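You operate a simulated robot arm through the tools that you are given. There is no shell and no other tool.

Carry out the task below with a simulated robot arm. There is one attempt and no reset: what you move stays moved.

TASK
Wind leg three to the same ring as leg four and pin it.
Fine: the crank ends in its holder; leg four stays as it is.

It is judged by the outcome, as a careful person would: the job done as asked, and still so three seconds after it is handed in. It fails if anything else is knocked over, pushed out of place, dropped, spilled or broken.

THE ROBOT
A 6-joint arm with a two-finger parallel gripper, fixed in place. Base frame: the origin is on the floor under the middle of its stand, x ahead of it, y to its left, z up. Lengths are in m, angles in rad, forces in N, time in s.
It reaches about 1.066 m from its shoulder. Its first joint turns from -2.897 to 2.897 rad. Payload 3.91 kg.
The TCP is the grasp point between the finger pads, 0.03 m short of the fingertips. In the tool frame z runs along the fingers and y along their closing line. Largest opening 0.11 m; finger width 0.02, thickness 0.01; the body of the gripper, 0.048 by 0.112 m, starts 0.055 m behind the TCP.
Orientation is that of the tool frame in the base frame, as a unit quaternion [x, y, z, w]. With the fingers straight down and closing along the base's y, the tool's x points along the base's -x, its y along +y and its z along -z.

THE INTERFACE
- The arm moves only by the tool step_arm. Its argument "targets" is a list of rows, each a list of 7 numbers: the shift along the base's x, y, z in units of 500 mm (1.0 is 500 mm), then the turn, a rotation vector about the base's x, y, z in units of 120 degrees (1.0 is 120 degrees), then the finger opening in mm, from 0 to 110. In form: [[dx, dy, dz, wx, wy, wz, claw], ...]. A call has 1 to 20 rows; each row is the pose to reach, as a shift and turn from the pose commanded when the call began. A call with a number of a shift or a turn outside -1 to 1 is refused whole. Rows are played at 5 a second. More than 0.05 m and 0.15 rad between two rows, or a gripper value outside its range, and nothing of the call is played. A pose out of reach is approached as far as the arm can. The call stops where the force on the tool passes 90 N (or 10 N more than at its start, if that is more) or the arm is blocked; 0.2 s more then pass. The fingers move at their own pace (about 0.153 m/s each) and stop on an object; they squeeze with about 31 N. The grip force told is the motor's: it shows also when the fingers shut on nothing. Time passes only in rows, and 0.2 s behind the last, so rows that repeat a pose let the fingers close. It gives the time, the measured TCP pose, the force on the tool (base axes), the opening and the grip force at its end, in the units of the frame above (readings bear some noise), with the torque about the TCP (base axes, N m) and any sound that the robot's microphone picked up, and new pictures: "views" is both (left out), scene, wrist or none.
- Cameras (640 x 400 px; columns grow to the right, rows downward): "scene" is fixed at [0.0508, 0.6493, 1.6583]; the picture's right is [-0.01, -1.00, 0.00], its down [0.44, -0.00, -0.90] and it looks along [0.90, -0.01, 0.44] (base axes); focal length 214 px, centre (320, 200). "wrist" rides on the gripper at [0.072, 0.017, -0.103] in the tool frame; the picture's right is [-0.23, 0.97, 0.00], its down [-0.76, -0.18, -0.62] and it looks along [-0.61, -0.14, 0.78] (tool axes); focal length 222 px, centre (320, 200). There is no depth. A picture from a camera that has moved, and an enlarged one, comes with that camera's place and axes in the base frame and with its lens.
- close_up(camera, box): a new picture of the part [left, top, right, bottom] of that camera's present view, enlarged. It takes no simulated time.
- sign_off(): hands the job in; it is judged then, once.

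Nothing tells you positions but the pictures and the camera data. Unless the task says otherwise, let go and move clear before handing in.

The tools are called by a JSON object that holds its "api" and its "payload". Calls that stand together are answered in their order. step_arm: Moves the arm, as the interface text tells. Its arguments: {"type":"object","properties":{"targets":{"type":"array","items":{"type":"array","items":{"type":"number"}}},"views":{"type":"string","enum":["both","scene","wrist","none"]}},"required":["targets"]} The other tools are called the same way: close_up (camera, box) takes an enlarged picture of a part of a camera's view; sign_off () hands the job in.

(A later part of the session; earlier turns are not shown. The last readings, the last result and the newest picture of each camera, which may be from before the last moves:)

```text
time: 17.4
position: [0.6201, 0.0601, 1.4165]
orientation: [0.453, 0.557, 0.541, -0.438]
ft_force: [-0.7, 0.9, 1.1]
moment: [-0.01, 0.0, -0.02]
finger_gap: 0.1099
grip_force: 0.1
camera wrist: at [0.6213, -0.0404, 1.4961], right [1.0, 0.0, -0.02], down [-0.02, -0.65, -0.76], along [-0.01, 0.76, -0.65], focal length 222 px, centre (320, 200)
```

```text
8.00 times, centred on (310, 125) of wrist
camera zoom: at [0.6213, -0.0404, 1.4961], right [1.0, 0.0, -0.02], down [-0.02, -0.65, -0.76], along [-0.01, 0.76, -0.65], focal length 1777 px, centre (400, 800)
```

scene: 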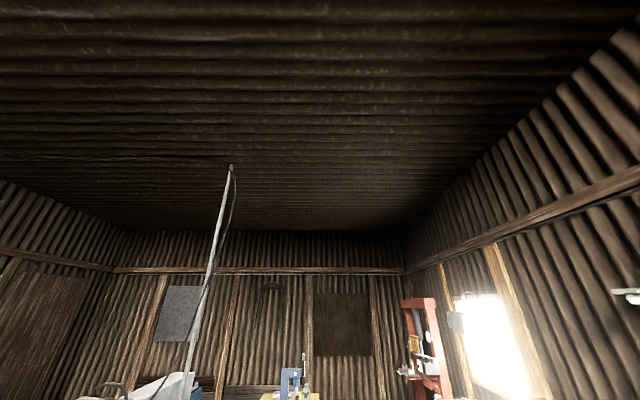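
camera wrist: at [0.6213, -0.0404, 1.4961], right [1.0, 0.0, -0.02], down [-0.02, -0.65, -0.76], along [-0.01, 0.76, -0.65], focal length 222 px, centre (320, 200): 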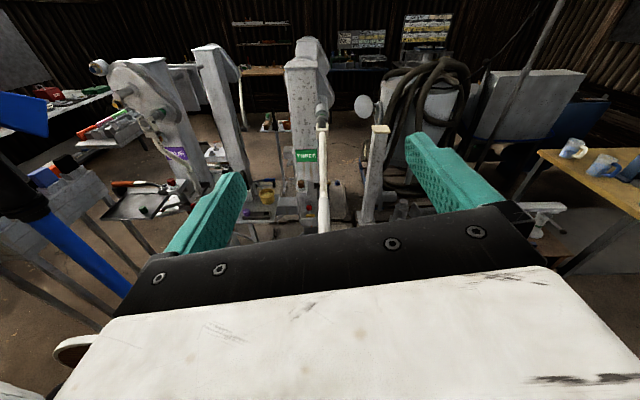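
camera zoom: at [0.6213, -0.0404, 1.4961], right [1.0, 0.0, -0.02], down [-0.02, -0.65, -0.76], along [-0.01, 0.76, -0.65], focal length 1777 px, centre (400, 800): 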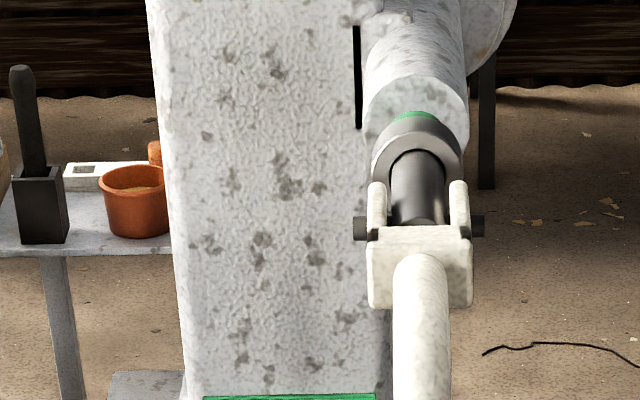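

The crank now works out well. Its pivot is at about (0.622, 0.694, 1.193) and its grip runs along y from 0.304 to 0.435 at z≈1.09, a radius of 0.10 m at bottom position. The stow fork lies straight below, at about x=0.623, z=0.81. Next I'll look closely at the pin and latch from another angle.

{"api": "step_arm", "payload": {"targets": [[-0.08, 0.02, -0.04, 0, 0, 0, 110], [-0.16, 0.04, -0.08, 0, 0, 0, 110], [-0.24, 0.06, -0.12, 0, 0, 0, 110], [-0.32, 0.1, -0.15, 0, 0, 0, 110], [-0.36, 0.17, -0.2, 0, 0, 0, 110], [-0.38, 0.24, -0.25, 0, 0, 0, 110], [-0.38, 0.31, -0.31, 0, 0, 0, 110], [-0.38, 0.38, -0.37, 0, 0, 0, 110], [-0.38, 0.44, -0.44, 0, 0, 0, 110], [-0.38, 0.5, -0.51, 0, 0, 0, 110], [-0.38, 0.55, -0.58, 0, 0, 0, 110], [-0.38, 0.6, -0.65, 0, 0, 0, 110], [-0.38, 0.65, -0.72, 0, 0, 0, 110], [-0.36, 0.7, -0.79, 0, 0, 0, 110], [-0.34, 0.75, -0.86, 0, 0, 0, 110], [-0.32, 0.79, -0.93, 0, 0, 0, 110], [-0.3, 0.82, -1.0, 0, 0, 0, 110]], "views": "wrist"}}

{"api": "close_up", "payload": {"camera": "wrist", "box": [330, 60, 400, 200]}}

```text
time: 21.0
position: [0.4695, 0.4716, 0.9186]
orientation: [0.454, 0.556, 0.542, -0.438]
ft_force: [-0.8, 0.1, -0.2]
moment: [-0.02, -0.01, -0.04]
finger_gap: 0.1099
grip_force: 0.2
out of reach, approached as far as the arm can: row 7, 8, 9, 10, 11, 12, 13, 14
camera wrist: at [0.471, 0.3707, 0.9965], right [1.0, 0.0, -0.02], down [-0.02, -0.65, -0.76], along [-0.01, 0.76, -0.65], focal length 222 px, centre (320, 200)
```

wrist: 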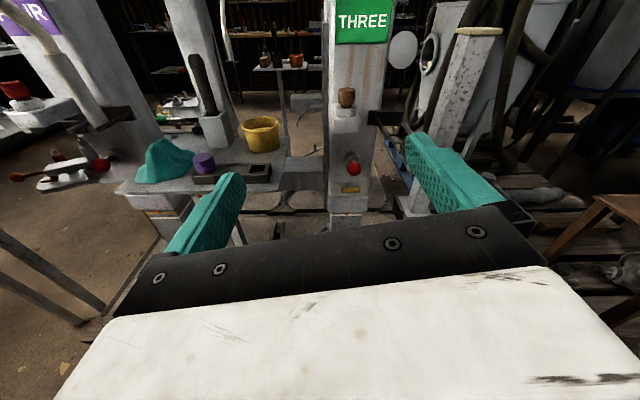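

```text
2.86 times, centred on (365, 130) of wrist
camera zoom: at [0.471, 0.3707, 0.9965], right [1.0, 0.0, -0.02], down [-0.02, -0.65, -0.76], along [-0.01, 0.76, -0.65], focal length 635 px, centre (191, 400)
```

zoom: 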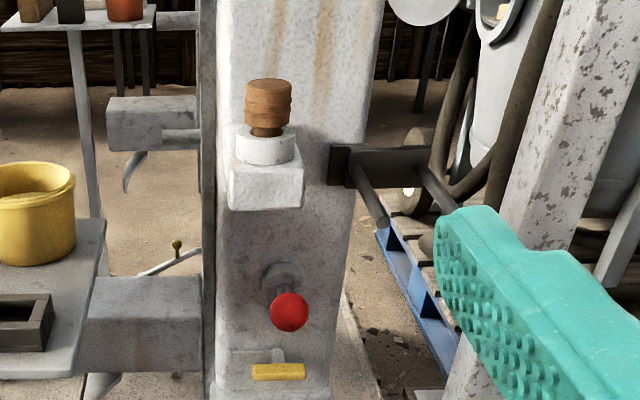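

The red knob sits at about (0.552, 0.85, 0.69) and the yellow bar at about (0.55, 0.86, 0.62). I'll drop lower with the tool pitched up, to view them level and from the side.

{"api": "step_arm", "payload": {"targets": [[0, 0.03, -0.06, 0.04, 0, 0, 110], [0, 0.06, -0.12, 0.08, 0, 0, 110], [0, 0.09, -0.18, 0.12, 0, 0, 110], [0, 0.12, -0.24, 0.16, 0, 0, 110], [0, 0.15, -0.3, 0.2, 0, 0, 110], [0, 0.18, -0.36, 0.24, 0, 0, 110], [0, 0.21, -0.4, 0.28, 0, 0, 110], [0, 0.24, -0.43, 0.32, 0, 0, 110]], "views": "wrist"}}

{"api": "close_up", "payload": {"camera": "wrist", "box": [320, 140, 400, 240]}}

```text
time: 22.8
position: [0.4913, 0.6359, 0.7024]
orientation: [0.285, 0.352, 0.692, -0.562]
ft_force: [0.4, 0.3, 0.3]
moment: [-0.01, -0.01, -0.02]
finger_gap: 0.11
grip_force: 0.1
out of reach, approached as far as the arm can: row 6, 7, 8
camera wrist: at [0.4931, 0.5089, 0.7013], right [1.0, 0.01, -0.02], down [-0.02, -0.04, -1.0], along [-0.01, 1.0, -0.04], focal length 222 px, centre (320, 200)
```

wrist: 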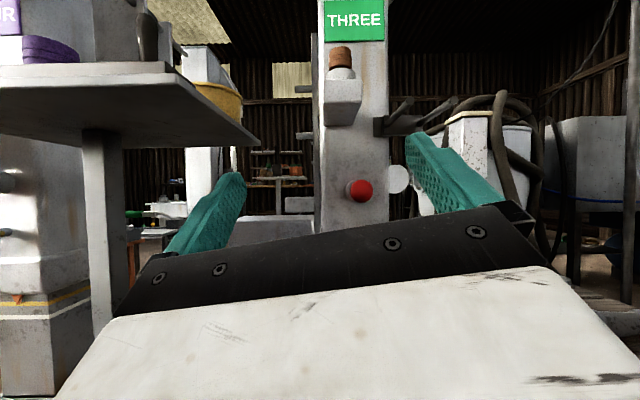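

```text
4.00 times, centred on (360, 190) of wrist
camera zoom: at [0.4931, 0.5089, 0.7013], right [1.0, 0.01, -0.02], down [-0.02, -0.04, -1.0], along [-0.01, 1.0, -0.04], focal length 888 px, centre (160, 240)
```

zoom: 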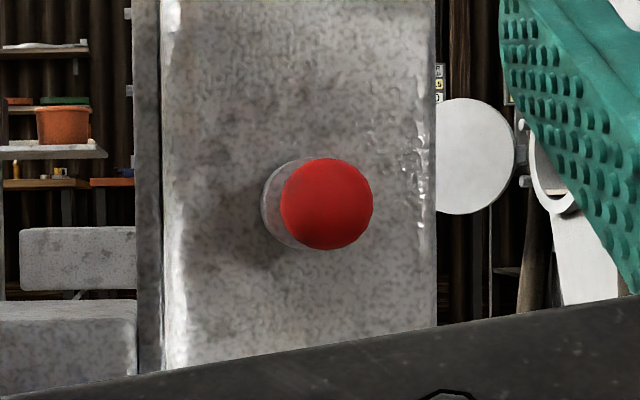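

The red ball, about 34 mm across, sits at roughly (0.551, 0.840, 0.70). I'll level the tool again and look from straight behind it before touching anything.

{"api": "step_arm", "payload": {"targets": [[0, -0.03, 0, -0.05, 0, 0, 90], [0.02, -0.06, 0, -0.1, 0, 0, 80], [0.04, -0.06, 0, -0.15, 0, 0, 70], [0.06, -0.06, 0, -0.2, 0, 0, 60], [0.08, -0.06, 0, -0.25, 0, 0, 60], [0.1, -0.06, 0, -0.3, 0, 0, 60]], "views": "wrist"}}

{"api": "close_up", "payload": {"camera": "wrist", "box": [280, 60, 400, 210]}}

```text
time: 24.2
position: [0.5407, 0.6058, 0.7026]
orientation: [0.444, 0.546, 0.552, -0.448]
ft_force: [0.8, -0.3, -0.4]
moment: [0.01, 0.01, 0.03]
finger_gap: 0.06
grip_force: 0.0
camera wrist: at [0.5417, 0.5019, 0.7759], right [1.0, 0.0, -0.02], down [-0.02, -0.62, -0.79], along [-0.01, 0.79, -0.62], focal length 222 px, centre (320, 200)
```

wrist: 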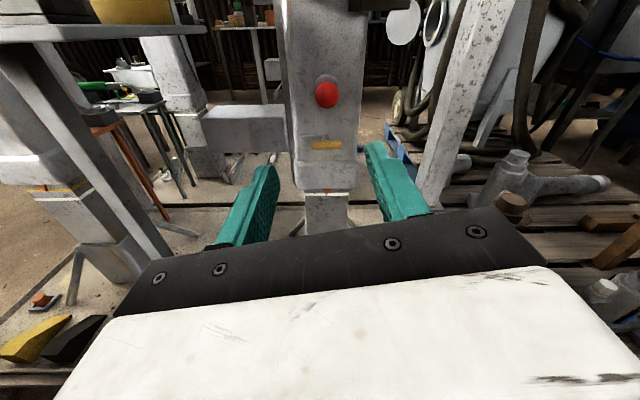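

```text
2.67 times, centred on (340, 135) of wrist
camera zoom: at [0.5417, 0.5019, 0.7759], right [1.0, 0.0, -0.02], down [-0.02, -0.62, -0.79], along [-0.01, 0.79, -0.62], focal length 592 px, centre (267, 373)
```

zoom: 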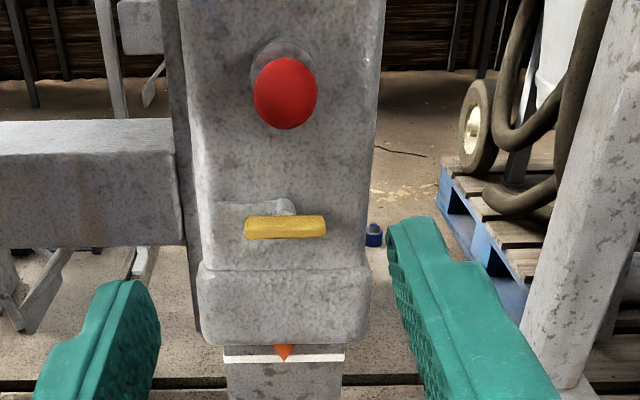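

{"api": "close_up", "payload": {"camera": "wrist", "box": [310, 130, 350, 155]}}

{"api": "close_up", "payload": {"camera": "wrist", "box": [306, 70, 346, 110]}}

{"api": "close_up", "payload": {"camera": "wrist", "box": [20, 130, 100, 210]}}

{"api": "close_up", "payload": {"camera": "wrist", "box": [296, 180, 356, 230]}}

```text
16.00 times, centred on (330, 142) of wrist
camera zoom: at [0.5417, 0.5019, 0.7759], right [1.0, 0.0, -0.02], down [-0.02, -0.62, -0.79], along [-0.01, 0.79, -0.62], focal length 3554 px, centre (160, 1120)
```

zoom: 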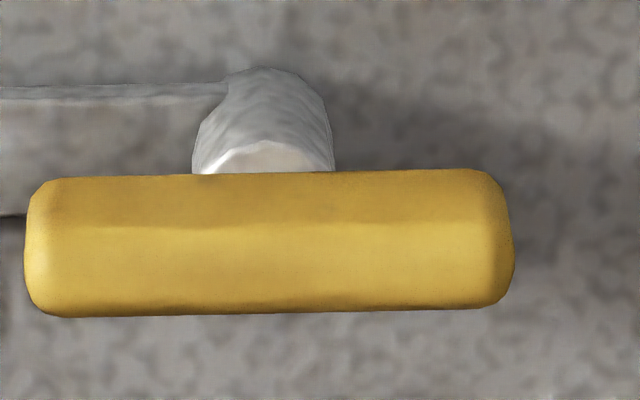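

```text
10.00 times, centred on (326, 90) of wrist
camera zoom: at [0.5417, 0.5019, 0.7759], right [1.0, 0.0, -0.02], down [-0.02, -0.62, -0.79], along [-0.01, 0.79, -0.62], focal length 2221 px, centre (260, 1300)
```

zoom: 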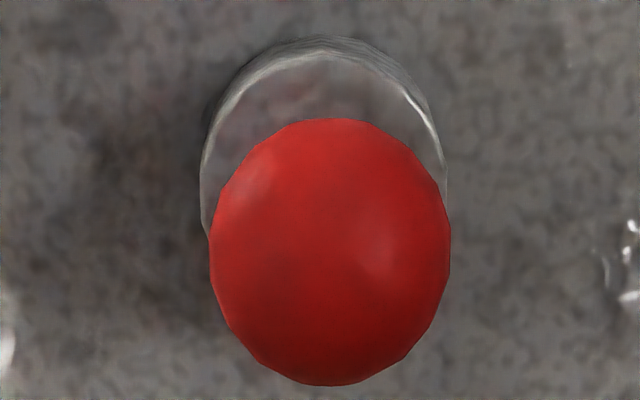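

```text
5.00 times, centred on (60, 170) of wrist
camera zoom: at [0.5417, 0.5019, 0.7759], right [1.0, 0.0, -0.02], down [-0.02, -0.62, -0.79], along [-0.01, 0.79, -0.62], focal length 1111 px, centre (1620, 350)
```

zoom: 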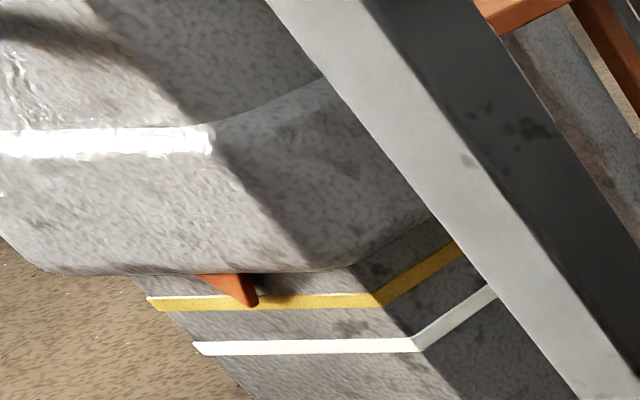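

```text
8.00 times, centred on (326, 205) of wrist
camera zoom: at [0.5417, 0.5019, 0.7759], right [1.0, 0.0, -0.02], down [-0.02, -0.62, -0.79], along [-0.01, 0.79, -0.62], focal length 1777 px, centre (272, 160)
```

zoom: 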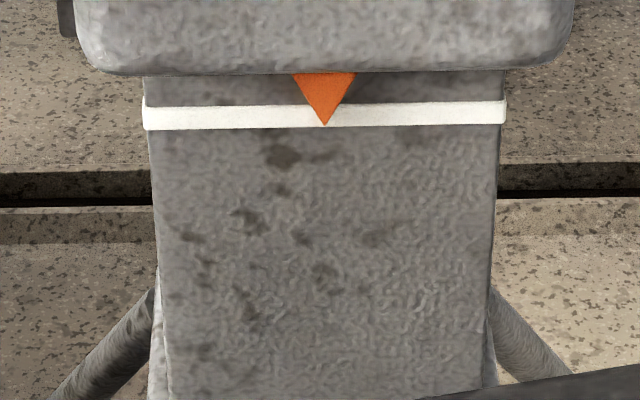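

Leg four really is on yellow with white about 20 mm below, and leg three is on white. I'll bring the open fingers around leg three's red ball and feel gently how the pin moves.

{"api": "step_arm", "payload": {"targets": [[0.009, 0.09, -0.003, 0, 0, 0, 60], [0.019, 0.18, -0.005, 0, 0, 0, 60], [0.019, 0.27, -0.005, 0, 0, 0, 60], [0.019, 0.34, -0.005, 0, 0, 0, 60], [0.019, 0.38, -0.005, 0, 0, 0, 60]], "views": "wrist"}}

{"api": "close_up", "payload": {"camera": "wrist", "box": [220, 40, 460, 230]}}

```text
time: 25.4
position: [0.5519, 0.7956, 0.6991]
orientation: [0.443, 0.546, 0.552, -0.448]
ft_force: [0.4, -0.6, 0.2]
moment: [-0.01, -0.01, 0.0]
finger_gap: 0.0602
grip_force: 0.1
camera wrist: at [0.5513, 0.6922, 0.7732], right [1.0, 0.0, -0.02], down [-0.02, -0.61, -0.79], along [-0.01, 0.79, -0.61], focal length 222 px, centre (320, 200)
```

wrist: 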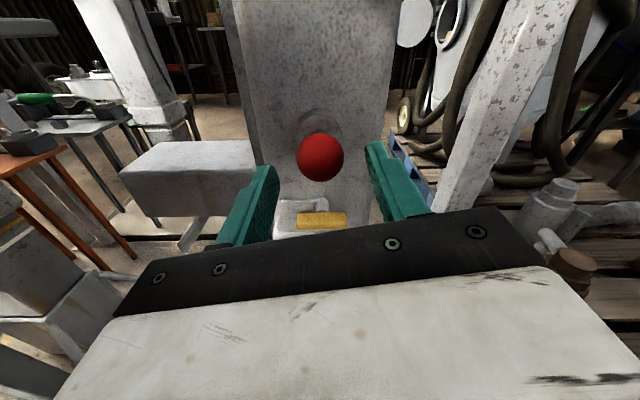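

```text
2.11 times, centred on (340, 135) of wrist
camera zoom: at [0.5513, 0.6922, 0.7732], right [1.0, 0.0, -0.02], down [-0.02, -0.61, -0.79], along [-0.01, 0.79, -0.61], focal length 468 px, centre (278, 337)
```

zoom: 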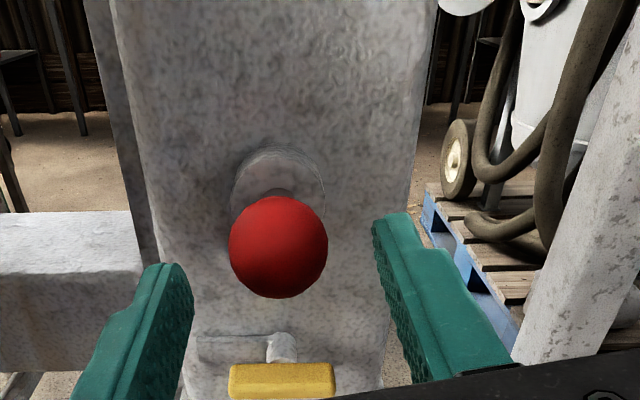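

The ball is at about (0.550, 0.836, 0.700). I'll advance onto it and close the fingers.

{"api": "step_arm", "payload": {"targets": [[-0.004, 0.03, 0.001, 0, 0, 0, 60], [-0.004, 0.06, 0.001, 0, 0, 0, 60], [-0.004, 0.082, 0.001, 0, 0, 0, 60], [-0.004, 0.082, 0.001, 0, 0, 0, 45], [-0.004, 0.082, 0.001, 0, 0, 0, 36]], "views": "wrist"}}

```text
time: 26.6
position: [0.5505, 0.8362, 0.7005]
orientation: [0.444, 0.546, 0.552, -0.448]
ft_force: [0.7, 0.5, 0.1]
moment: [0.01, 0.0, 0.01]
finger_gap: 0.0367
grip_force: 0.9
camera wrist: at [0.5499, 0.7321, 0.7738], right [1.0, 0.0, -0.02], down [-0.02, -0.61, -0.79], along [-0.01, 0.79, -0.61], focal length 222 px, centre (320, 200)
```

wrist: 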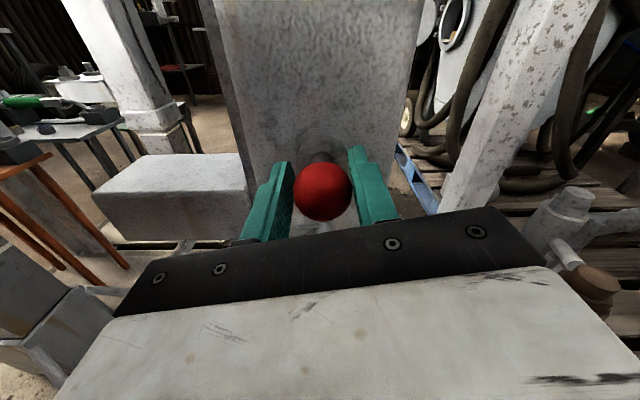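

The ball is centred between the pads. I'll close on it and pull back a few millimetres in small steps.

{"api": "step_arm", "payload": {"targets": [[0, 0, 0, 0, 0, 0, 20], [0, 0, 0, 0, 0, 0, 20], [0, -0.006, 0, 0, 0, 0, 20], [0, -0.012, 0, 0, 0, 0, 20]], "views": "none"}}

```text
time: 27.6
position: [0.5508, 0.8296, 0.7014]
orientation: [0.445, 0.544, 0.553, -0.447]
ft_force: [20.1, 4.4, 2.7]
moment: [-0.2, -0.04, 0.02]
finger_gap: 0.0334
grip_force: 45.2
```

The pin gives with little force, about 4 N at 6 mm, with some sideways load from a small x offset. I'll correct x slightly and keep pulling.

{"api": "step_arm", "payload": {"targets": [[0.002, -0.006, 0, 0, 0, 0, 20], [0.002, -0.012, 0, 0, 0, 0, 20], [0.002, -0.02, 0, 0, 0, 0, 20]], "views": "wrist"}}

{"api": "close_up", "payload": {"camera": "wrist", "box": [250, 100, 400, 230]}}

```text
time: 28.4
position: [0.5494, 0.8201, 0.701]
orientation: [0.444, 0.545, 0.552, -0.448]
ft_force: [25.8, 0.7, 1.8]
moment: [0.4, 0.06, 0.18]
finger_gap: 0.033
grip_force: 44.8
camera wrist: at [0.5512, 0.7165, 0.7741], right [1.0, 0.0, -0.02], down [-0.02, -0.61, -0.79], along [-0.01, 0.79, -0.61], focal length 222 px, centre (320, 200)
```

wrist: 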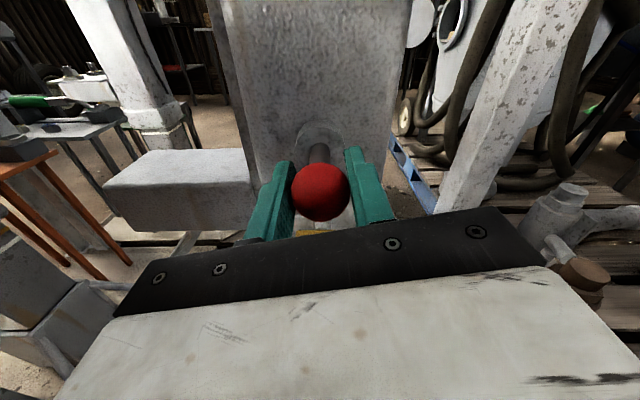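

```text
3.08 times, centred on (325, 165) of wrist
camera zoom: at [0.5512, 0.7165, 0.7741], right [1.0, 0.0, -0.02], down [-0.02, -0.61, -0.79], along [-0.01, 0.79, -0.61], focal length 684 px, centre (305, 308)
```

zoom: 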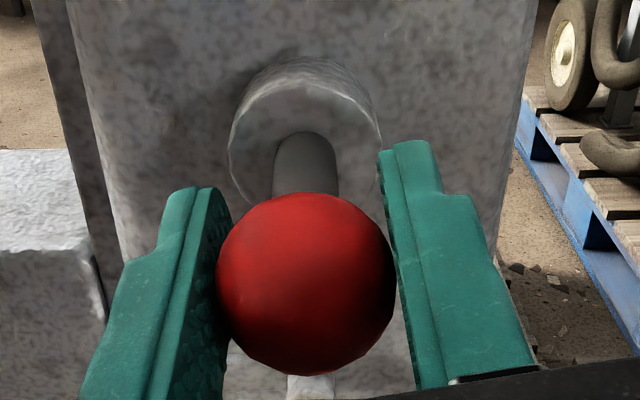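

The pin slides out freely: its stem is now longer and there is almost no spring force. I'll shift slightly the other way in x to relieve the side load, then keep drawing it out.

{"api": "step_arm", "payload": {"targets": [[-0.004, 0, 0, 0, 0, 0, 20], [-0.004, -0.006, 0, 0, 0, 0, 20]], "views": "none"}}

```text
time: 29.0
position: [0.5503, 0.8174, 0.7017]
orientation: [0.445, 0.544, 0.553, -0.447]
ft_force: [40.5, 1.5, 2.7]
moment: [-0.12, 0.03, -0.04]
finger_gap: 0.0331
grip_force: 45.4
```

{"api": "step_arm", "payload": {"targets": [[0.005, 0, 0, 0, 0, 0, 20], [0.009, 0, 0, 0, 0, 0, 20]], "views": "none"}}

```text
time: 29.6
position: [0.5494, 0.8188, 0.6998]
orientation: [0.442, 0.547, 0.552, -0.449]
ft_force: [19.1, -0.7, 7.1]
moment: [-0.27, 0.02, -0.07]
finger_gap: 0.033
grip_force: 44.6
```

{"api": "step_arm", "payload": {"targets": [[0.004, 0, 0.001, 0, 0, 0, 20], [0.007, 0, 0.002, 0, 0, 0, 20]], "views": "none"}}

```text
time: 30.2
position: [0.55, 0.8189, 0.7007]
orientation: [0.441, 0.548, 0.551, -0.449]
ft_force: [-15.7, 0.4, 3.8]
moment: [0.79, 0.13, 0.04]
finger_gap: 0.0332
grip_force: 44.9
```

{"api": "step_arm", "payload": {"targets": [[-0.0035, -0.008, 0, 0, 0, 0, 20], [-0.0035, -0.018, 0, 0, 0, 0, 20], [-0.0035, -0.026, 0, 0, 0, 0, 20]], "views": "wrist"}}

{"api": "close_up", "payload": {"camera": "wrist", "box": [250, 80, 400, 230]}}

```text
time: 31.0
position: [0.5506, 0.8055, 0.7005]
orientation: [0.442, 0.548, 0.551, -0.448]
ft_force: [-37.1, 9.6, -1.2]
moment: [0.44, 0.0, 0.05]
finger_gap: 0.0332
grip_force: 45.2
camera wrist: at [0.5517, 0.7019, 0.7743], right [1.0, 0.0, -0.02], down [-0.01, -0.62, -0.79], along [-0.02, 0.79, -0.62], focal length 222 px, centre (320, 200)
```

wrist: 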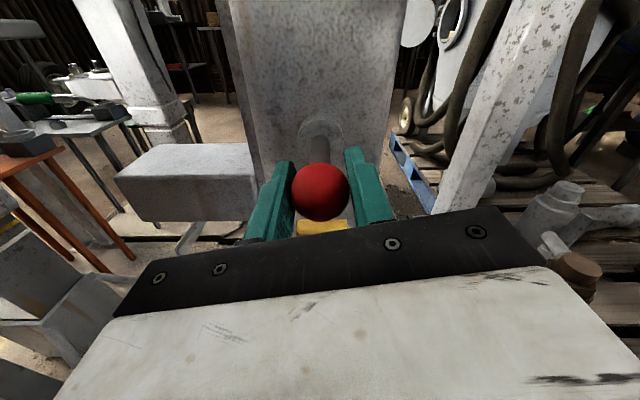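

```text
2.67 times, centred on (325, 155) of wrist
camera zoom: at [0.5517, 0.7019, 0.7743], right [1.0, 0.0, -0.02], down [-0.01, -0.62, -0.79], along [-0.02, 0.79, -0.62], focal length 592 px, centre (307, 320)
```

zoom: 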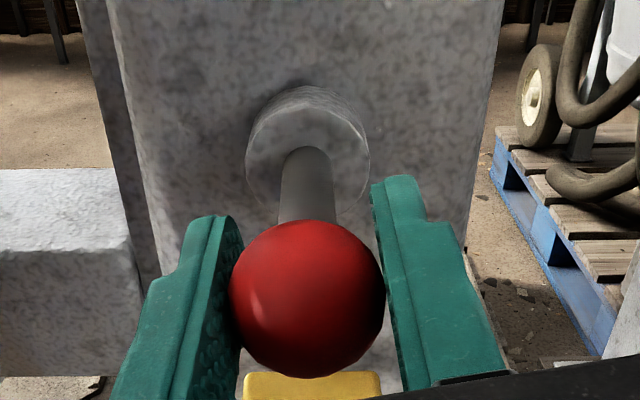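

The pin is out about 31 mm with roughly 10 N of resistance. I'll let go by opening the fingers in place, to see whether it stays out or springs back.

{"api": "step_arm", "payload": {"targets": [[0, 0, 0, 0, 0, 0, 40], [0, 0, 0, 0, 0, 0, 60], [0, 0, 0, 0, 0, 0, 60]], "views": "wrist"}}

{"api": "close_up", "payload": {"camera": "wrist", "box": [250, 80, 400, 230]}}

```text
time: 31.8
position: [0.5535, 0.8047, 0.702]
orientation: [0.444, 0.545, 0.553, -0.447]
ft_force: [-0.3, 0.9, -0.3]
moment: [0.05, 0.01, 0.03]
finger_gap: 0.06
grip_force: 0.0
camera wrist: at [0.5545, 0.7011, 0.7747], right [1.0, 0.0, -0.02], down [-0.02, -0.61, -0.79], along [-0.01, 0.79, -0.61], focal length 222 px, centre (320, 200)
```

wrist: 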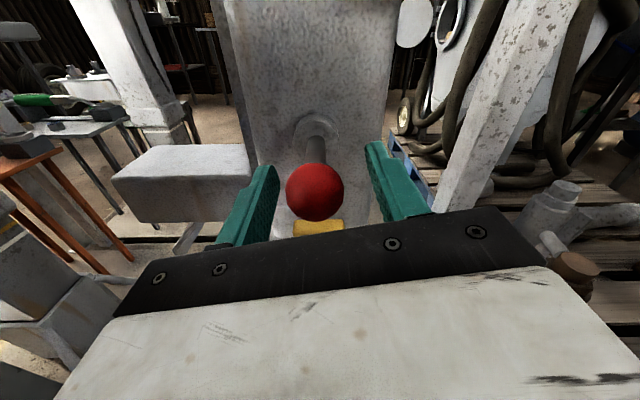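

```text
2.67 times, centred on (325, 155) of wrist
camera zoom: at [0.5545, 0.7011, 0.7747], right [1.0, 0.0, -0.02], down [-0.02, -0.61, -0.79], along [-0.01, 0.79, -0.61], focal length 592 px, centre (307, 320)
```

zoom: 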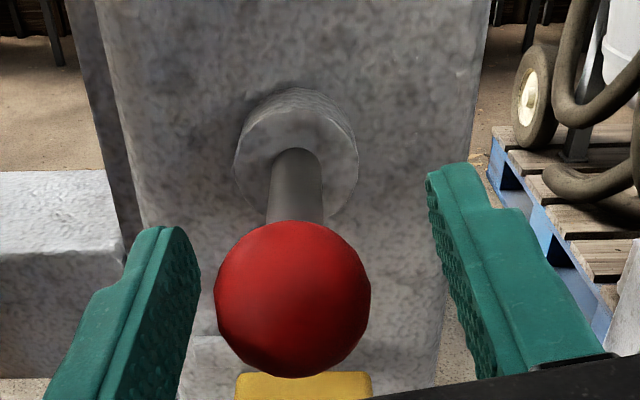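

The pin stays out where I left it, with the ball now at y≈0.805. I'll regrip centred on it and check with small pulls whether it has reached its outward stop.

{"api": "step_arm", "payload": {"targets": [[-0.008, 0, -0.003, 0, 0, 0, 60], [-0.008, 0, -0.003, 0, 0, 0, 40], [-0.008, 0, -0.003, 0, 0, 0, 20], [-0.008, 0, -0.003, 0, 0, 0, 20]], "views": "none"}}

{"api": "step_arm", "payload": {"targets": [[0, -0.004, 0, 0, 0, 0, 20], [0, -0.008, 0, 0, 0, 0, 20]], "views": "none"}}

```text
time: 32.8
position: [0.55, 0.8043, 0.6996]
orientation: [0.444, 0.546, 0.552, -0.448]
ft_force: [6.2, 2.1, -0.4]
moment: [-0.17, 0.04, -0.03]
finger_gap: 0.0329
grip_force: 45.2
```

```text
time: 33.4
position: [0.5499, 0.8028, 0.701]
orientation: [0.444, 0.545, 0.553, -0.448]
ft_force: [18.4, 36.8, -5.3]
moment: [-0.02, -0.01, 0.06]
finger_gap: 0.0332
grip_force: 44.5
```

At 37 N it's against its stop, so the pin is fully withdrawn. I'll ease off, open and back straight away, then look at the whole leg.

{"api": "step_arm", "payload": {"targets": [[0, 0.008, 0, 0, 0, 0, 20], [0, 0.008, 0, 0, 0, 0, 40], [0, 0.008, 0, 0, 0, 0, 60], [0, 0.008, 0, 0, 0, 0, 60], [0, -0.08, 0, 0, 0, 0, 60], [0, -0.17, 0, 0, 0, 0, 60], [0, -0.26, 0, 0, 0, 0, 60], [0, -0.35, 0, 0, 0, 0, 60]], "views": "wrist"}}

{"api": "close_up", "payload": {"camera": "wrist", "box": [270, 60, 390, 230]}}

```text
time: 35.2
position: [0.5487, 0.6256, 0.6985]
orientation: [0.443, 0.546, 0.552, -0.449]
ft_force: [-0.6, 0.7, 0.0]
moment: [-0.01, 0.04, -0.05]
finger_gap: 0.06
grip_force: 0.1
camera wrist: at [0.5494, 0.5209, 0.7727], right [1.0, 0.0, -0.02], down [-0.02, -0.61, -0.79], along [-0.01, 0.79, -0.61], focal length 222 px, centre (320, 200)
```

wrist: 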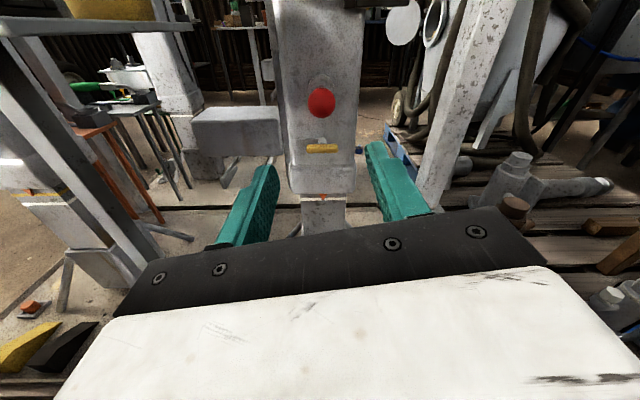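

```text
2.35 times, centred on (330, 145) of wrist
camera zoom: at [0.5494, 0.5209, 0.7727], right [1.0, 0.0, -0.02], down [-0.02, -0.61, -0.79], along [-0.01, 0.79, -0.61], focal length 523 px, centre (296, 329)
```

zoom: 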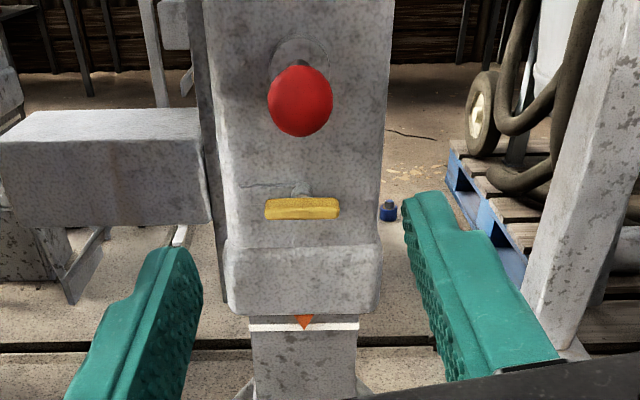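

The pin is out and staying out. Now I'll withdraw along the clear path on the left of the crank, then come to the crank grip from in front.

{"api": "step_arm", "payload": {"targets": [[-0.027, -0.052, 0.073, 0, 0, 0, 60], [-0.053, -0.103, 0.147, 0, 0, 0, 60], [-0.08, -0.155, 0.22, 0, 0, 0, 60], [-0.107, -0.207, 0.293, 0, 0, 0, 60], [-0.133, -0.258, 0.367, 0, 0, 0, 60], [-0.16, -0.31, 0.44, 0, 0, 0, 60], [-0.173, -0.367, 0.5, 0, 0, 0, 60], [-0.187, -0.423, 0.56, 0, 0, 0, 60], [-0.2, -0.48, 0.62, 0, 0, 0, 70], [-0.213, -0.537, 0.68, 0, 0, 0, 70], [-0.227, -0.593, 0.74, 0, 0, 0, 70], [-0.24, -0.65, 0.8, 0, 0, 0, 70], [-0.24, -0.725, 0.85, 0, 0, 0, 70], [-0.24, -0.8, 0.9, 0, 0, 0, 70], [-0.24, -0.875, 0.95, 0, 0, 0, 70], [-0.24, -0.95, 1.0, 0, 0, 0, 70]], "views": "wrist"}}

```text
time: 38.6
position: [0.4766, 0.1466, 1.2384]
orientation: [0.444, 0.547, 0.55, -0.449]
ft_force: [0.6, 0.5, -0.1]
moment: [0.01, -0.04, -0.04]
finger_gap: 0.07
grip_force: 0.2
out of reach, approached as far as the arm can: row 9, 10, 11, 12, 13, 14, 15, 16
camera wrist: at [0.4782, 0.0428, 1.312], right [1.0, 0.0, -0.02], down [-0.02, -0.62, -0.79], along [-0.02, 0.79, -0.62], focal length 222 px, centre (320, 200)
```

wrist: 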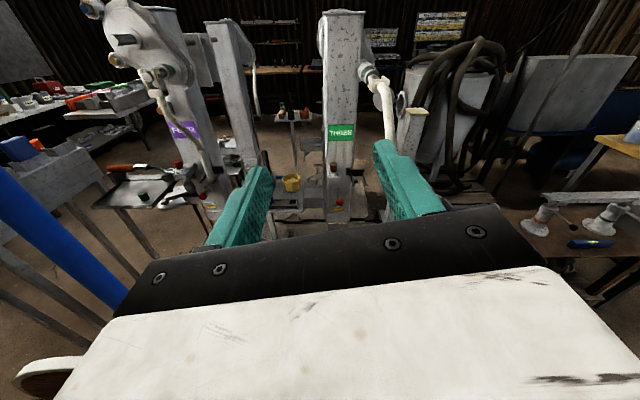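

{"api": "step_arm", "payload": {"targets": [[0.08, -0.01, 0, 0, 0, 0, 70], [0.16, -0.02, -0.03, 0, 0, 0, 70], [0.24, -0.03, -0.07, 0, 0, 0, 70], [0.291, -0.03, -0.14, 0, 0, 0, 70], [0.291, -0.02, -0.22, 0, 0, 0, 70], [0.291, 0.0, -0.297, 0, 0, 0, 70]], "views": "wrist"}}

{"api": "close_up", "payload": {"camera": "wrist", "box": [220, 40, 460, 240]}}

```text
time: 40.0
position: [0.6218, 0.1455, 1.0923]
orientation: [0.444, 0.545, 0.552, -0.448]
ft_force: [0.2, -0.2, 1.2]
moment: [0.02, -0.03, -0.03]
finger_gap: 0.0701
grip_force: 0.0
camera wrist: at [0.6215, 0.0413, 1.1655], right [1.0, 0.0, -0.02], down [-0.02, -0.61, -0.79], along [-0.01, 0.79, -0.61], focal length 222 px, centre (320, 200)
```

wrist: 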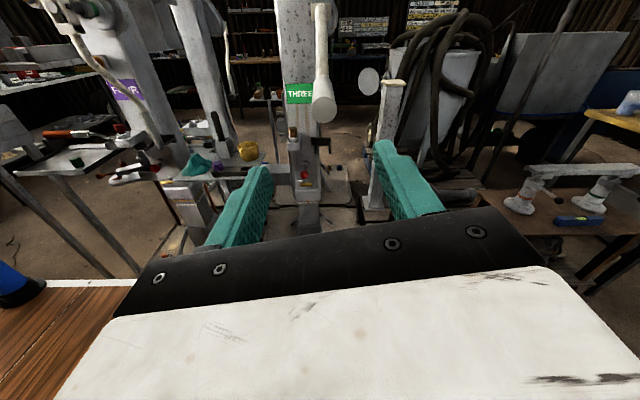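

```text
2.00 times, centred on (340, 140) of wrist
camera zoom: at [0.6215, 0.0413, 1.1655], right [1.0, 0.0, -0.02], down [-0.02, -0.61, -0.79], along [-0.01, 0.79, -0.61], focal length 444 px, centre (280, 320)
```

zoom: 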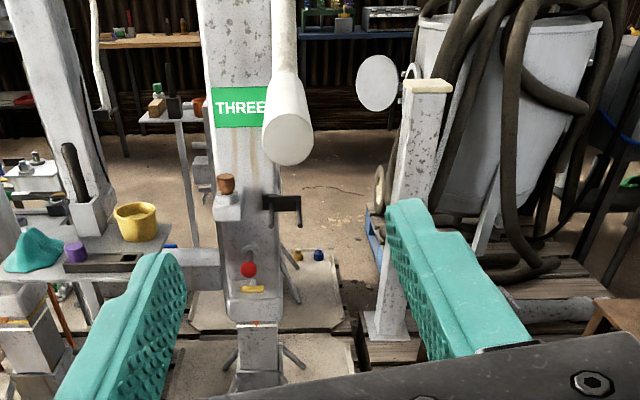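

The grip's end face is at about (0.6245, 0.304, 1.091), right in front of me. I'll advance with the fingers open around it, stopping just short of the palm touching, and close.

{"api": "step_arm", "payload": {"targets": [[0.005, 0.08, -0.002, 0, 0, 0, 60], [0.005, 0.16, -0.002, 0, 0, 0, 60], [0.005, 0.24, -0.002, 0, 0, 0, 60], [0.005, 0.32, -0.002, 0, 0, 0, 60], [0.005, 0.39, -0.002, 0, 0, 0, 60], [0.005, 0.39, -0.002, 0, 0, 0, 60]], "views": "wrist"}}

{"api": "close_up", "payload": {"camera": "wrist", "box": [220, 40, 460, 240]}}

```text
time: 41.4
position: [0.6239, 0.3422, 1.0914]
orientation: [0.443, 0.546, 0.552, -0.448]
ft_force: [-0.2, -1.2, -0.6]
moment: [0.0, 0.02, 0.01]
finger_gap: 0.0601
grip_force: 0.0
camera wrist: at [0.6243, 0.2377, 1.1653], right [1.0, 0.0, -0.02], down [-0.02, -0.61, -0.79], along [-0.01, 0.79, -0.61], focal length 222 px, centre (320, 200)
```

wrist: 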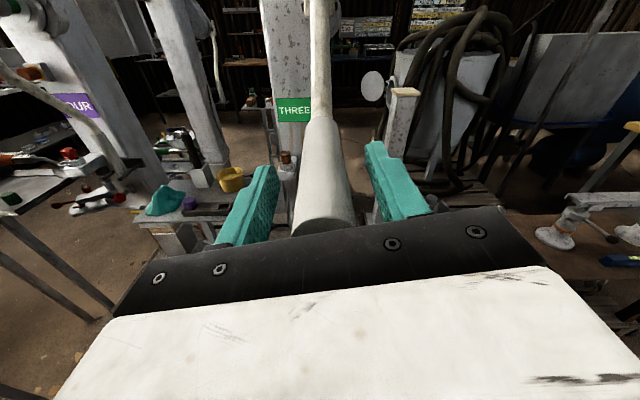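

```text
2.00 times, centred on (340, 140) of wrist
camera zoom: at [0.6243, 0.2377, 1.1653], right [1.0, 0.0, -0.02], down [-0.02, -0.61, -0.79], along [-0.01, 0.79, -0.61], focal length 444 px, centre (280, 320)
```

zoom: 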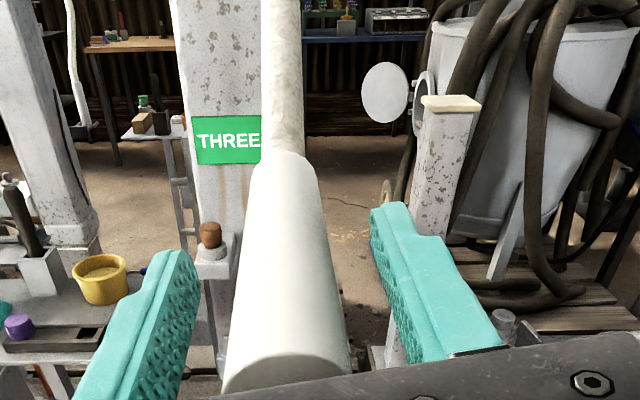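

The grip lies between the pads. I'll close on it.

{"api": "step_arm", "payload": {"targets": [[0, 0, 0, 0, 0, 0, 40], [0, 0, 0, 0, 0, 0, 20], [0, 0, 0, 0, 0, 0, 20], [0, 0, 0, 0, 0, 0, 20]], "views": "none"}}

```text
time: 42.4
position: [0.6225, 0.341, 1.0921]
orientation: [0.443, 0.546, 0.552, -0.448]
ft_force: [1.1, 1.2, 2.7]
moment: [-0.17, -0.04, 1.14]
finger_gap: 0.0291
grip_force: 45.3
```

Grip diameter reads 29 mm and it's well aligned. Now a small test turn, about 10° toward +x around the shaft axis, watching the forces.

{"api": "step_arm", "payload": {"targets": [[0.0178, 0, 0.0008, 0, 0, 0, 20], [0.0354, 0, 0.0031, 0, 0, 0, 20], [0.0354, 0, 0.0031, 0, 0, 0, 20]], "views": "none"}}

```text
time: 43.2
position: [0.6402, 0.3413, 1.0934]
orientation: [0.443, 0.546, 0.552, -0.448]
ft_force: [-5.4, 2.4, 4.6]
moment: [-0.17, -0.02, 1.18]
finger_gap: 0.0288
grip_force: 45.4
```

It turns freely with only a few newtons. I'll carry on round to 90° from the bottom and check.

{"api": "step_arm", "payload": {"targets": [[0.0508, 0, 0.016, 0, 0, 0, 20], [0.0957, 0, 0.0446, 0, 0, 0, 20], [0.1317, 0, 0.0839, 0, 0, 0, 20], [0.1563, 0, 0.1311, 0, 0, 0, 20], [0.1686, 0, 0.2009, 0, 0, 0, 20], [0.1686, 0, 0.2009, 0, 0, 0, 20]], "views": "wrist"}}

{"api": "close_up", "payload": {"camera": "wrist", "box": [220, 40, 460, 240]}}

```text
time: 44.6
position: [0.7257, 0.3408, 1.1921]
orientation: [0.444, 0.546, 0.553, -0.447]
ft_force: [-0.2, -0.4, -0.2]
moment: [0.03, 0.02, -0.02]
finger_gap: 0.0199
grip_force: 0.0
camera wrist: at [0.7265, 0.237, 1.2664], right [1.0, 0.0, -0.02], down [-0.02, -0.61, -0.79], along [-0.01, 0.79, -0.61], focal length 222 px, centre (320, 200)
```

wrist: 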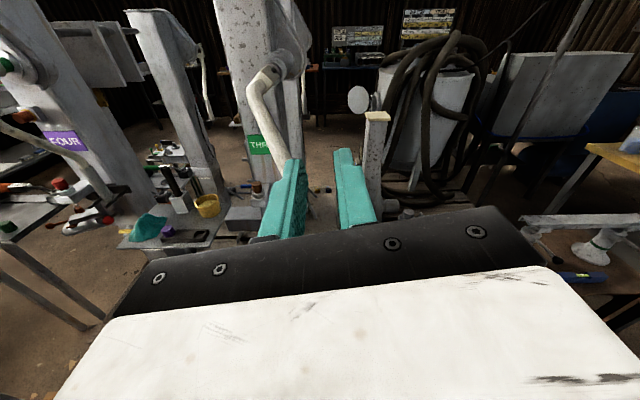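

```text
2.00 times, centred on (340, 140) of wrist
camera zoom: at [0.7265, 0.237, 1.2664], right [1.0, 0.0, -0.02], down [-0.02, -0.61, -0.79], along [-0.01, 0.79, -0.61], focal length 444 px, centre (280, 320)
```

zoom: 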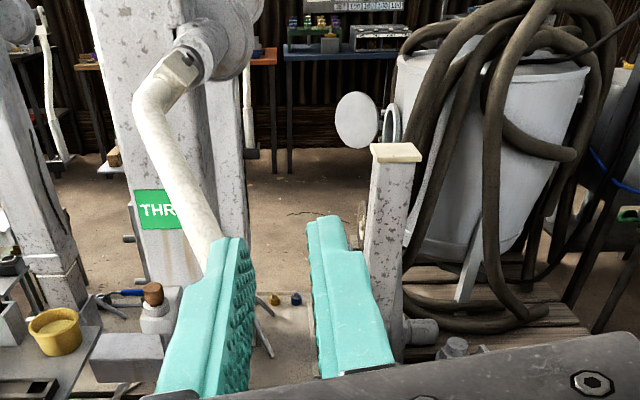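

The grip slipped out sideways of the pads on the way up and the crank stayed behind on the left. I'll back straight off to see where it is.

{"api": "step_arm", "payload": {"targets": [[0, -0.08, 0, 0, 0, 0, 20], [0, -0.17, 0, 0, 0, 0, 20], [0, -0.26, 0, 0, 0, 0, 20], [0, -0.34, 0, 0, 0, 0, 20], [0, -0.4, 0.0, 0, 0, 0, 60]], "views": "wrist"}}

{"api": "close_up", "payload": {"camera": "wrist", "box": [220, 40, 340, 240]}}

```text
time: 45.8
position: [0.7232, 0.1406, 1.1936]
orientation: [0.443, 0.547, 0.552, -0.448]
ft_force: [-0.3, -0.4, 0.2]
moment: [0.01, 0.01, -0.02]
finger_gap: 0.0598
grip_force: 0.0
camera wrist: at [0.7258, 0.0363, 1.2669], right [1.0, 0.0, -0.02], down [-0.02, -0.61, -0.79], along [-0.01, 0.79, -0.61], focal length 222 px, centre (320, 200)
```

wrist: 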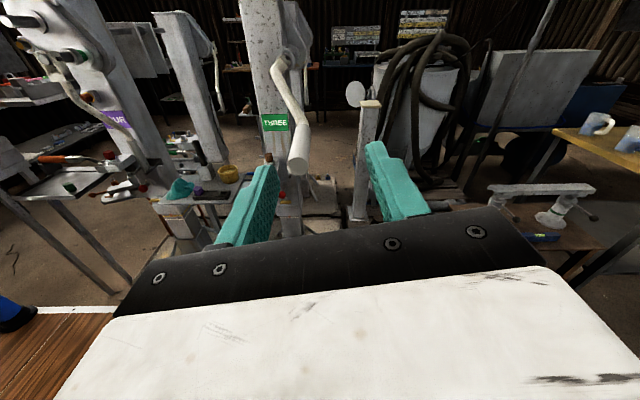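

```text
2.00 times, centred on (280, 140) of wrist
camera zoom: at [0.7258, 0.0363, 1.2669], right [1.0, 0.0, -0.02], down [-0.02, -0.61, -0.79], along [-0.01, 0.79, -0.61], focal length 444 px, centre (400, 320)
```

zoom: 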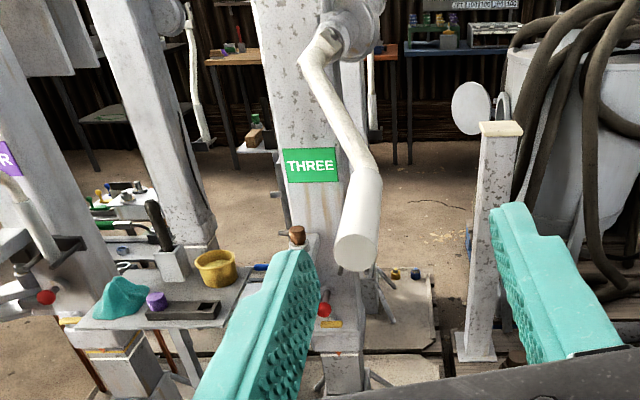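

The crank stayed straight but turned only about 42°, then my fixed wrist let it twist out of the pads. I'll zoom on leg three's pointer to see which way the ring moved.

{"api": "close_up", "payload": {"camera": "wrist", "box": [282, 200, 302, 230]}}

{"api": "close_up", "payload": {"camera": "wrist", "box": [240, 30, 320, 90]}}

```text
13.33 times, centred on (292, 215) of wrist
camera zoom: at [0.7258, 0.0363, 1.2669], right [1.0, 0.0, -0.02], down [-0.02, -0.61, -0.79], along [-0.01, 0.79, -0.61], focal length 2962 px, centre (693, 0)
```

zoom: 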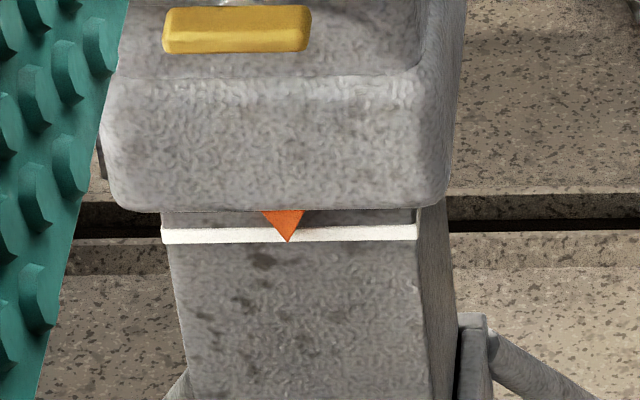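

```text
6.67 times, centred on (280, 60) of wrist
camera zoom: at [0.7258, 0.0363, 1.2669], right [1.0, 0.0, -0.02], down [-0.02, -0.61, -0.79], along [-0.01, 0.79, -0.61], focal length 1481 px, centre (587, 1133)
```

zoom: 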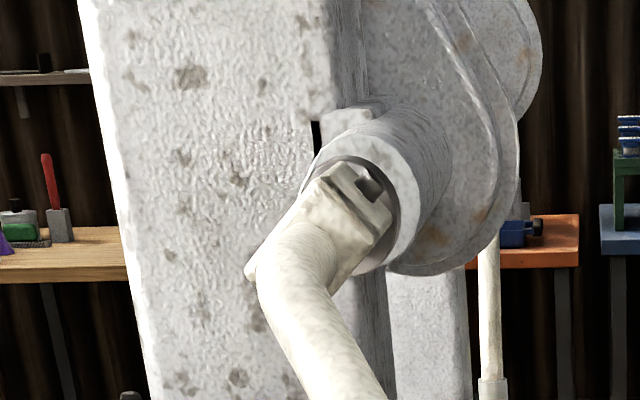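

The white sleeve at the shaft looks different from before: I can't see the green band now. I'll look at the hub closer from here before going on.

{"api": "close_up", "payload": {"camera": "wrist", "box": [262, 40, 302, 80]}}

{"api": "close_up", "payload": {"camera": "wrist", "box": [20, 20, 140, 100]}}

{"api": "close_up", "payload": {"camera": "wrist", "box": [260, 80, 330, 190]}}

```text
10.00 times, centred on (282, 60) of wrist
camera zoom: at [0.7258, 0.0363, 1.2669], right [1.0, 0.0, -0.02], down [-0.02, -0.61, -0.79], along [-0.01, 0.79, -0.61], focal length 2221 px, centre (700, 1600)
```

zoom: 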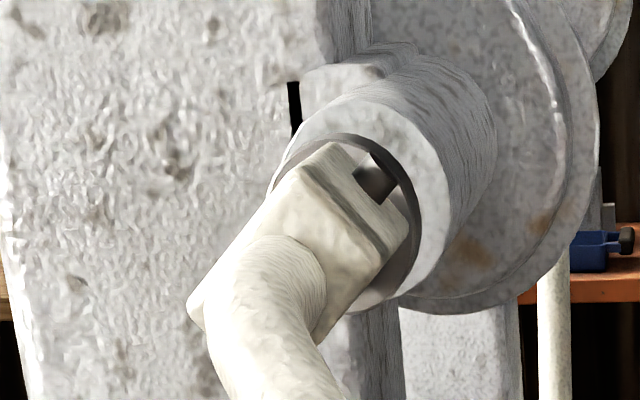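

```text
5.00 times, centred on (80, 60) of wrist
camera zoom: at [0.7258, 0.0363, 1.2669], right [1.0, 0.0, -0.02], down [-0.02, -0.61, -0.79], along [-0.01, 0.79, -0.61], focal length 1111 px, centre (1520, 900)
```

zoom: 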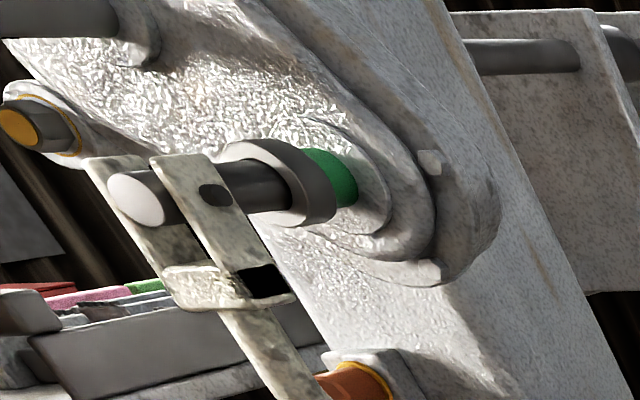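

```text
3.64 times, centred on (295, 135) of wrist
camera zoom: at [0.7258, 0.0363, 1.2669], right [1.0, 0.0, -0.02], down [-0.02, -0.61, -0.79], along [-0.01, 0.79, -0.61], focal length 808 px, centre (411, 436)
```

zoom: 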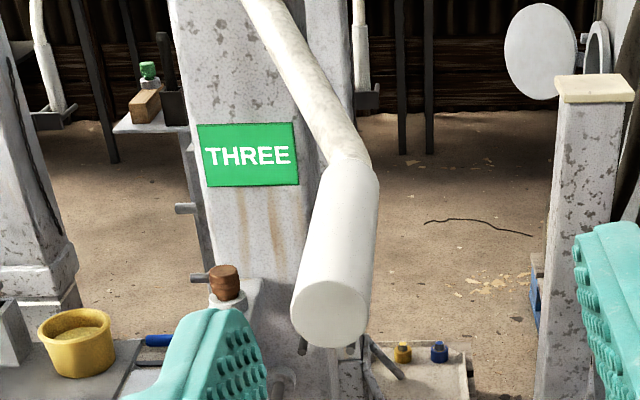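

The hub is unchanged; the green band is just hidden by the viewing angle. I'll turn the wrist along with the crank so the pads don't twist on the grip. First I'll pre-roll the wrist the opposite way, clear of everything, to check its range.

{"api": "step_arm", "payload": {"targets": [[-0.01, 0, 0, 0, 0.067, 0, 60], [-0.02, 0, -0.02, 0, 0.133, 0, 60], [-0.03, 0, -0.04, 0, 0.2, 0, 60], [-0.04, 0, -0.06, 0, 0.267, 0, 60], [-0.05, 0, -0.08, 0, 0.333, 0, 60], [-0.05, 0, -0.1, 0, 0.4, 0, 60], [-0.05, 0, -0.12, 0, 0.467, 0, 60], [-0.05, 0, -0.14, 0, 0.533, 0, 60], [-0.05, 0, -0.15, 0, 0.6, 0, 60], [-0.05, 0, -0.15, 0, 0.667, 0, 60], [-0.05, 0, -0.15, 0, 0.733, 0, 60], [-0.05, 0, -0.15, 0, 0.8, 0, 60], [-0.05, 0, -0.15, 0, 0.867, 0, 60], [-0.05, 0, -0.15, 0, 0.933, 0, 60], [-0.05, 0, -0.15, 0, 1.0, 0, 60]], "views": "wrist"}}

```text
time: 49.0
position: [0.7001, 0.1405, 1.1192]
orientation: [0.7, -0.116, -0.109, -0.697]
ft_force: [0.8, -0.2, -0.3]
moment: [0.01, 0.03, 0.04]
finger_gap: 0.06
grip_force: 0.1
camera wrist: at [0.7617, 0.0363, 1.0805], right [-0.52, 0.0, -0.85], down [-0.67, -0.61, 0.41], along [-0.52, 0.79, 0.32], focal length 222 px, centre (320, 200)
```

wrist: 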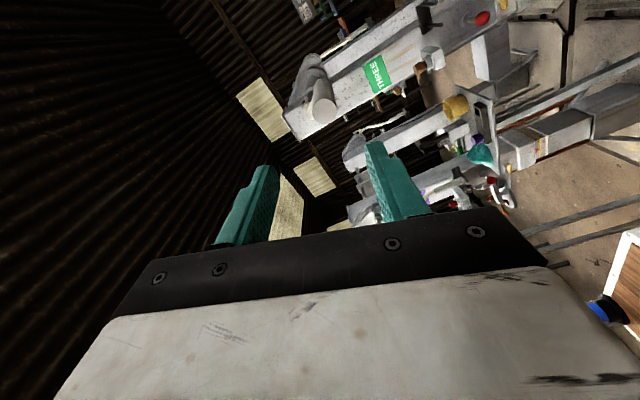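

The wrist rolls 120° without trouble. I'll zoom to place the grip end accurately before re-gripping.

{"api": "close_up", "payload": {"camera": "wrist", "box": [270, 40, 390, 160]}}

```text
3.33 times, centred on (330, 100) of wrist
camera zoom: at [0.7617, 0.0363, 1.0805], right [-0.52, 0.0, -0.85], down [-0.67, -0.61, 0.41], along [-0.52, 0.79, 0.32], focal length 740 px, centre (287, 533)
```

zoom: 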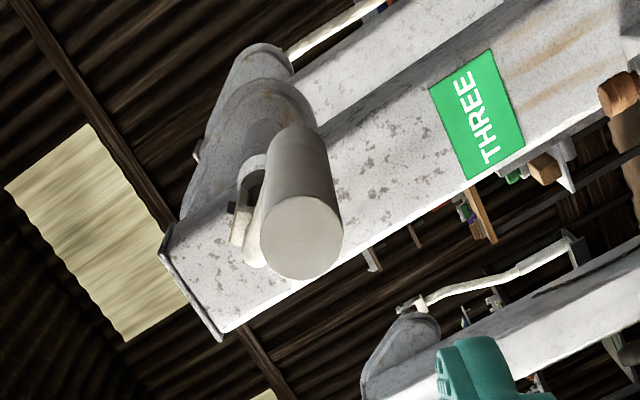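

The grip is at about (0.6926, 0.304, 1.117), some 42.5° from the bottom. I'll approach, close on it, and look at the forces.

{"api": "step_arm", "payload": {"targets": [[-0.015, 0.08, -0.0044, 0, 0, 0, 60], [-0.015, 0.16, -0.0044, 0, 0, 0, 60], [-0.015, 0.24, -0.0044, 0, 0, 0, 60], [-0.015, 0.32, -0.0044, 0, 0, 0, 60], [-0.015, 0.4, -0.0044, 0, 0, 0, 60], [-0.015, 0.4, -0.0044, 0, 0, 0, 40], [-0.015, 0.4, -0.0044, 0, 0, 0, 20], [-0.015, 0.4, -0.0044, 0, 0, 0, 20], [-0.015, 0.4, -0.0044, 0, 0, 0, 20]], "views": "wrist"}}

```text
time: 51.0
position: [0.6925, 0.3413, 1.1157]
orientation: [0.7, -0.115, -0.108, -0.696]
ft_force: [-1.3, 1.5, -2.0]
moment: [1.59, -0.02, -0.61]
finger_gap: 0.0296
grip_force: 45.2
camera wrist: at [0.7543, 0.2375, 1.0781], right [-0.52, 0.0, -0.85], down [-0.67, -0.61, 0.41], along [-0.53, 0.79, 0.32], focal length 222 px, centre (320, 200)
```

wrist: 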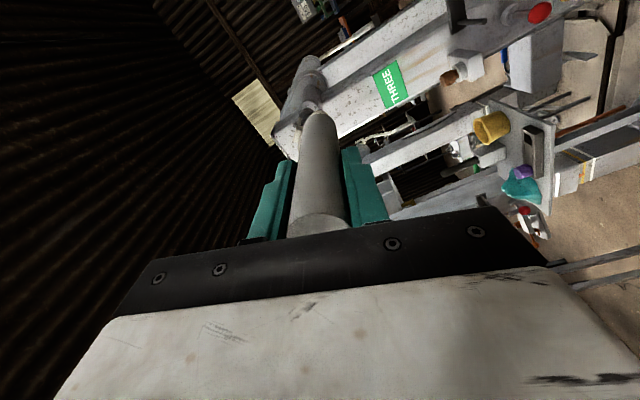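

Firm and centred. Now I'll wind on with the wrist rolling along with the crank, a first 32° to check.

{"api": "step_arm", "payload": {"targets": [[0.0198, 0, 0.0208, 0, -0.0667, 0, 20], [0.0365, 0, 0.0442, 0, -0.1333, 0, 20], [0.0497, 0, 0.0698, 0, -0.2, 0, 20], [0.0593, 0, 0.0968, 0, -0.2667, 0, 20]], "views": "wrist"}}

```text
time: 52.0
position: [0.7222, 0.3418, 1.1646]
orientation: [0.704, 0.082, 0.09, -0.7]
ft_force: [0.6, 7.1, -7.2]
moment: [1.58, 0.06, 0.34]
finger_gap: 0.0297
grip_force: 44.5
camera wrist: at [0.7947, 0.2374, 1.1661], right [0.01, 0.0, -1.0], down [-0.79, -0.61, -0.01], along [-0.61, 0.79, -0.01], focal length 222 px, centre (320, 200)
```

wrist: 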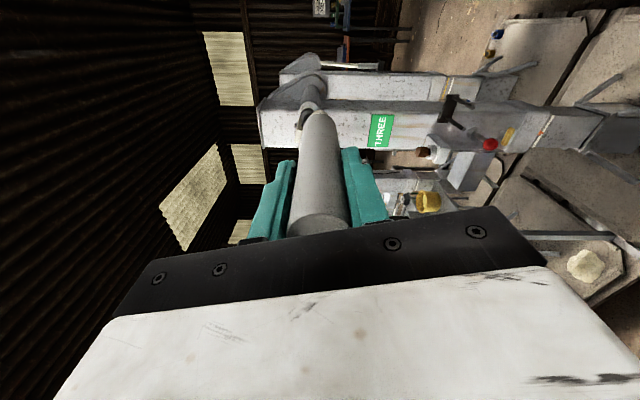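

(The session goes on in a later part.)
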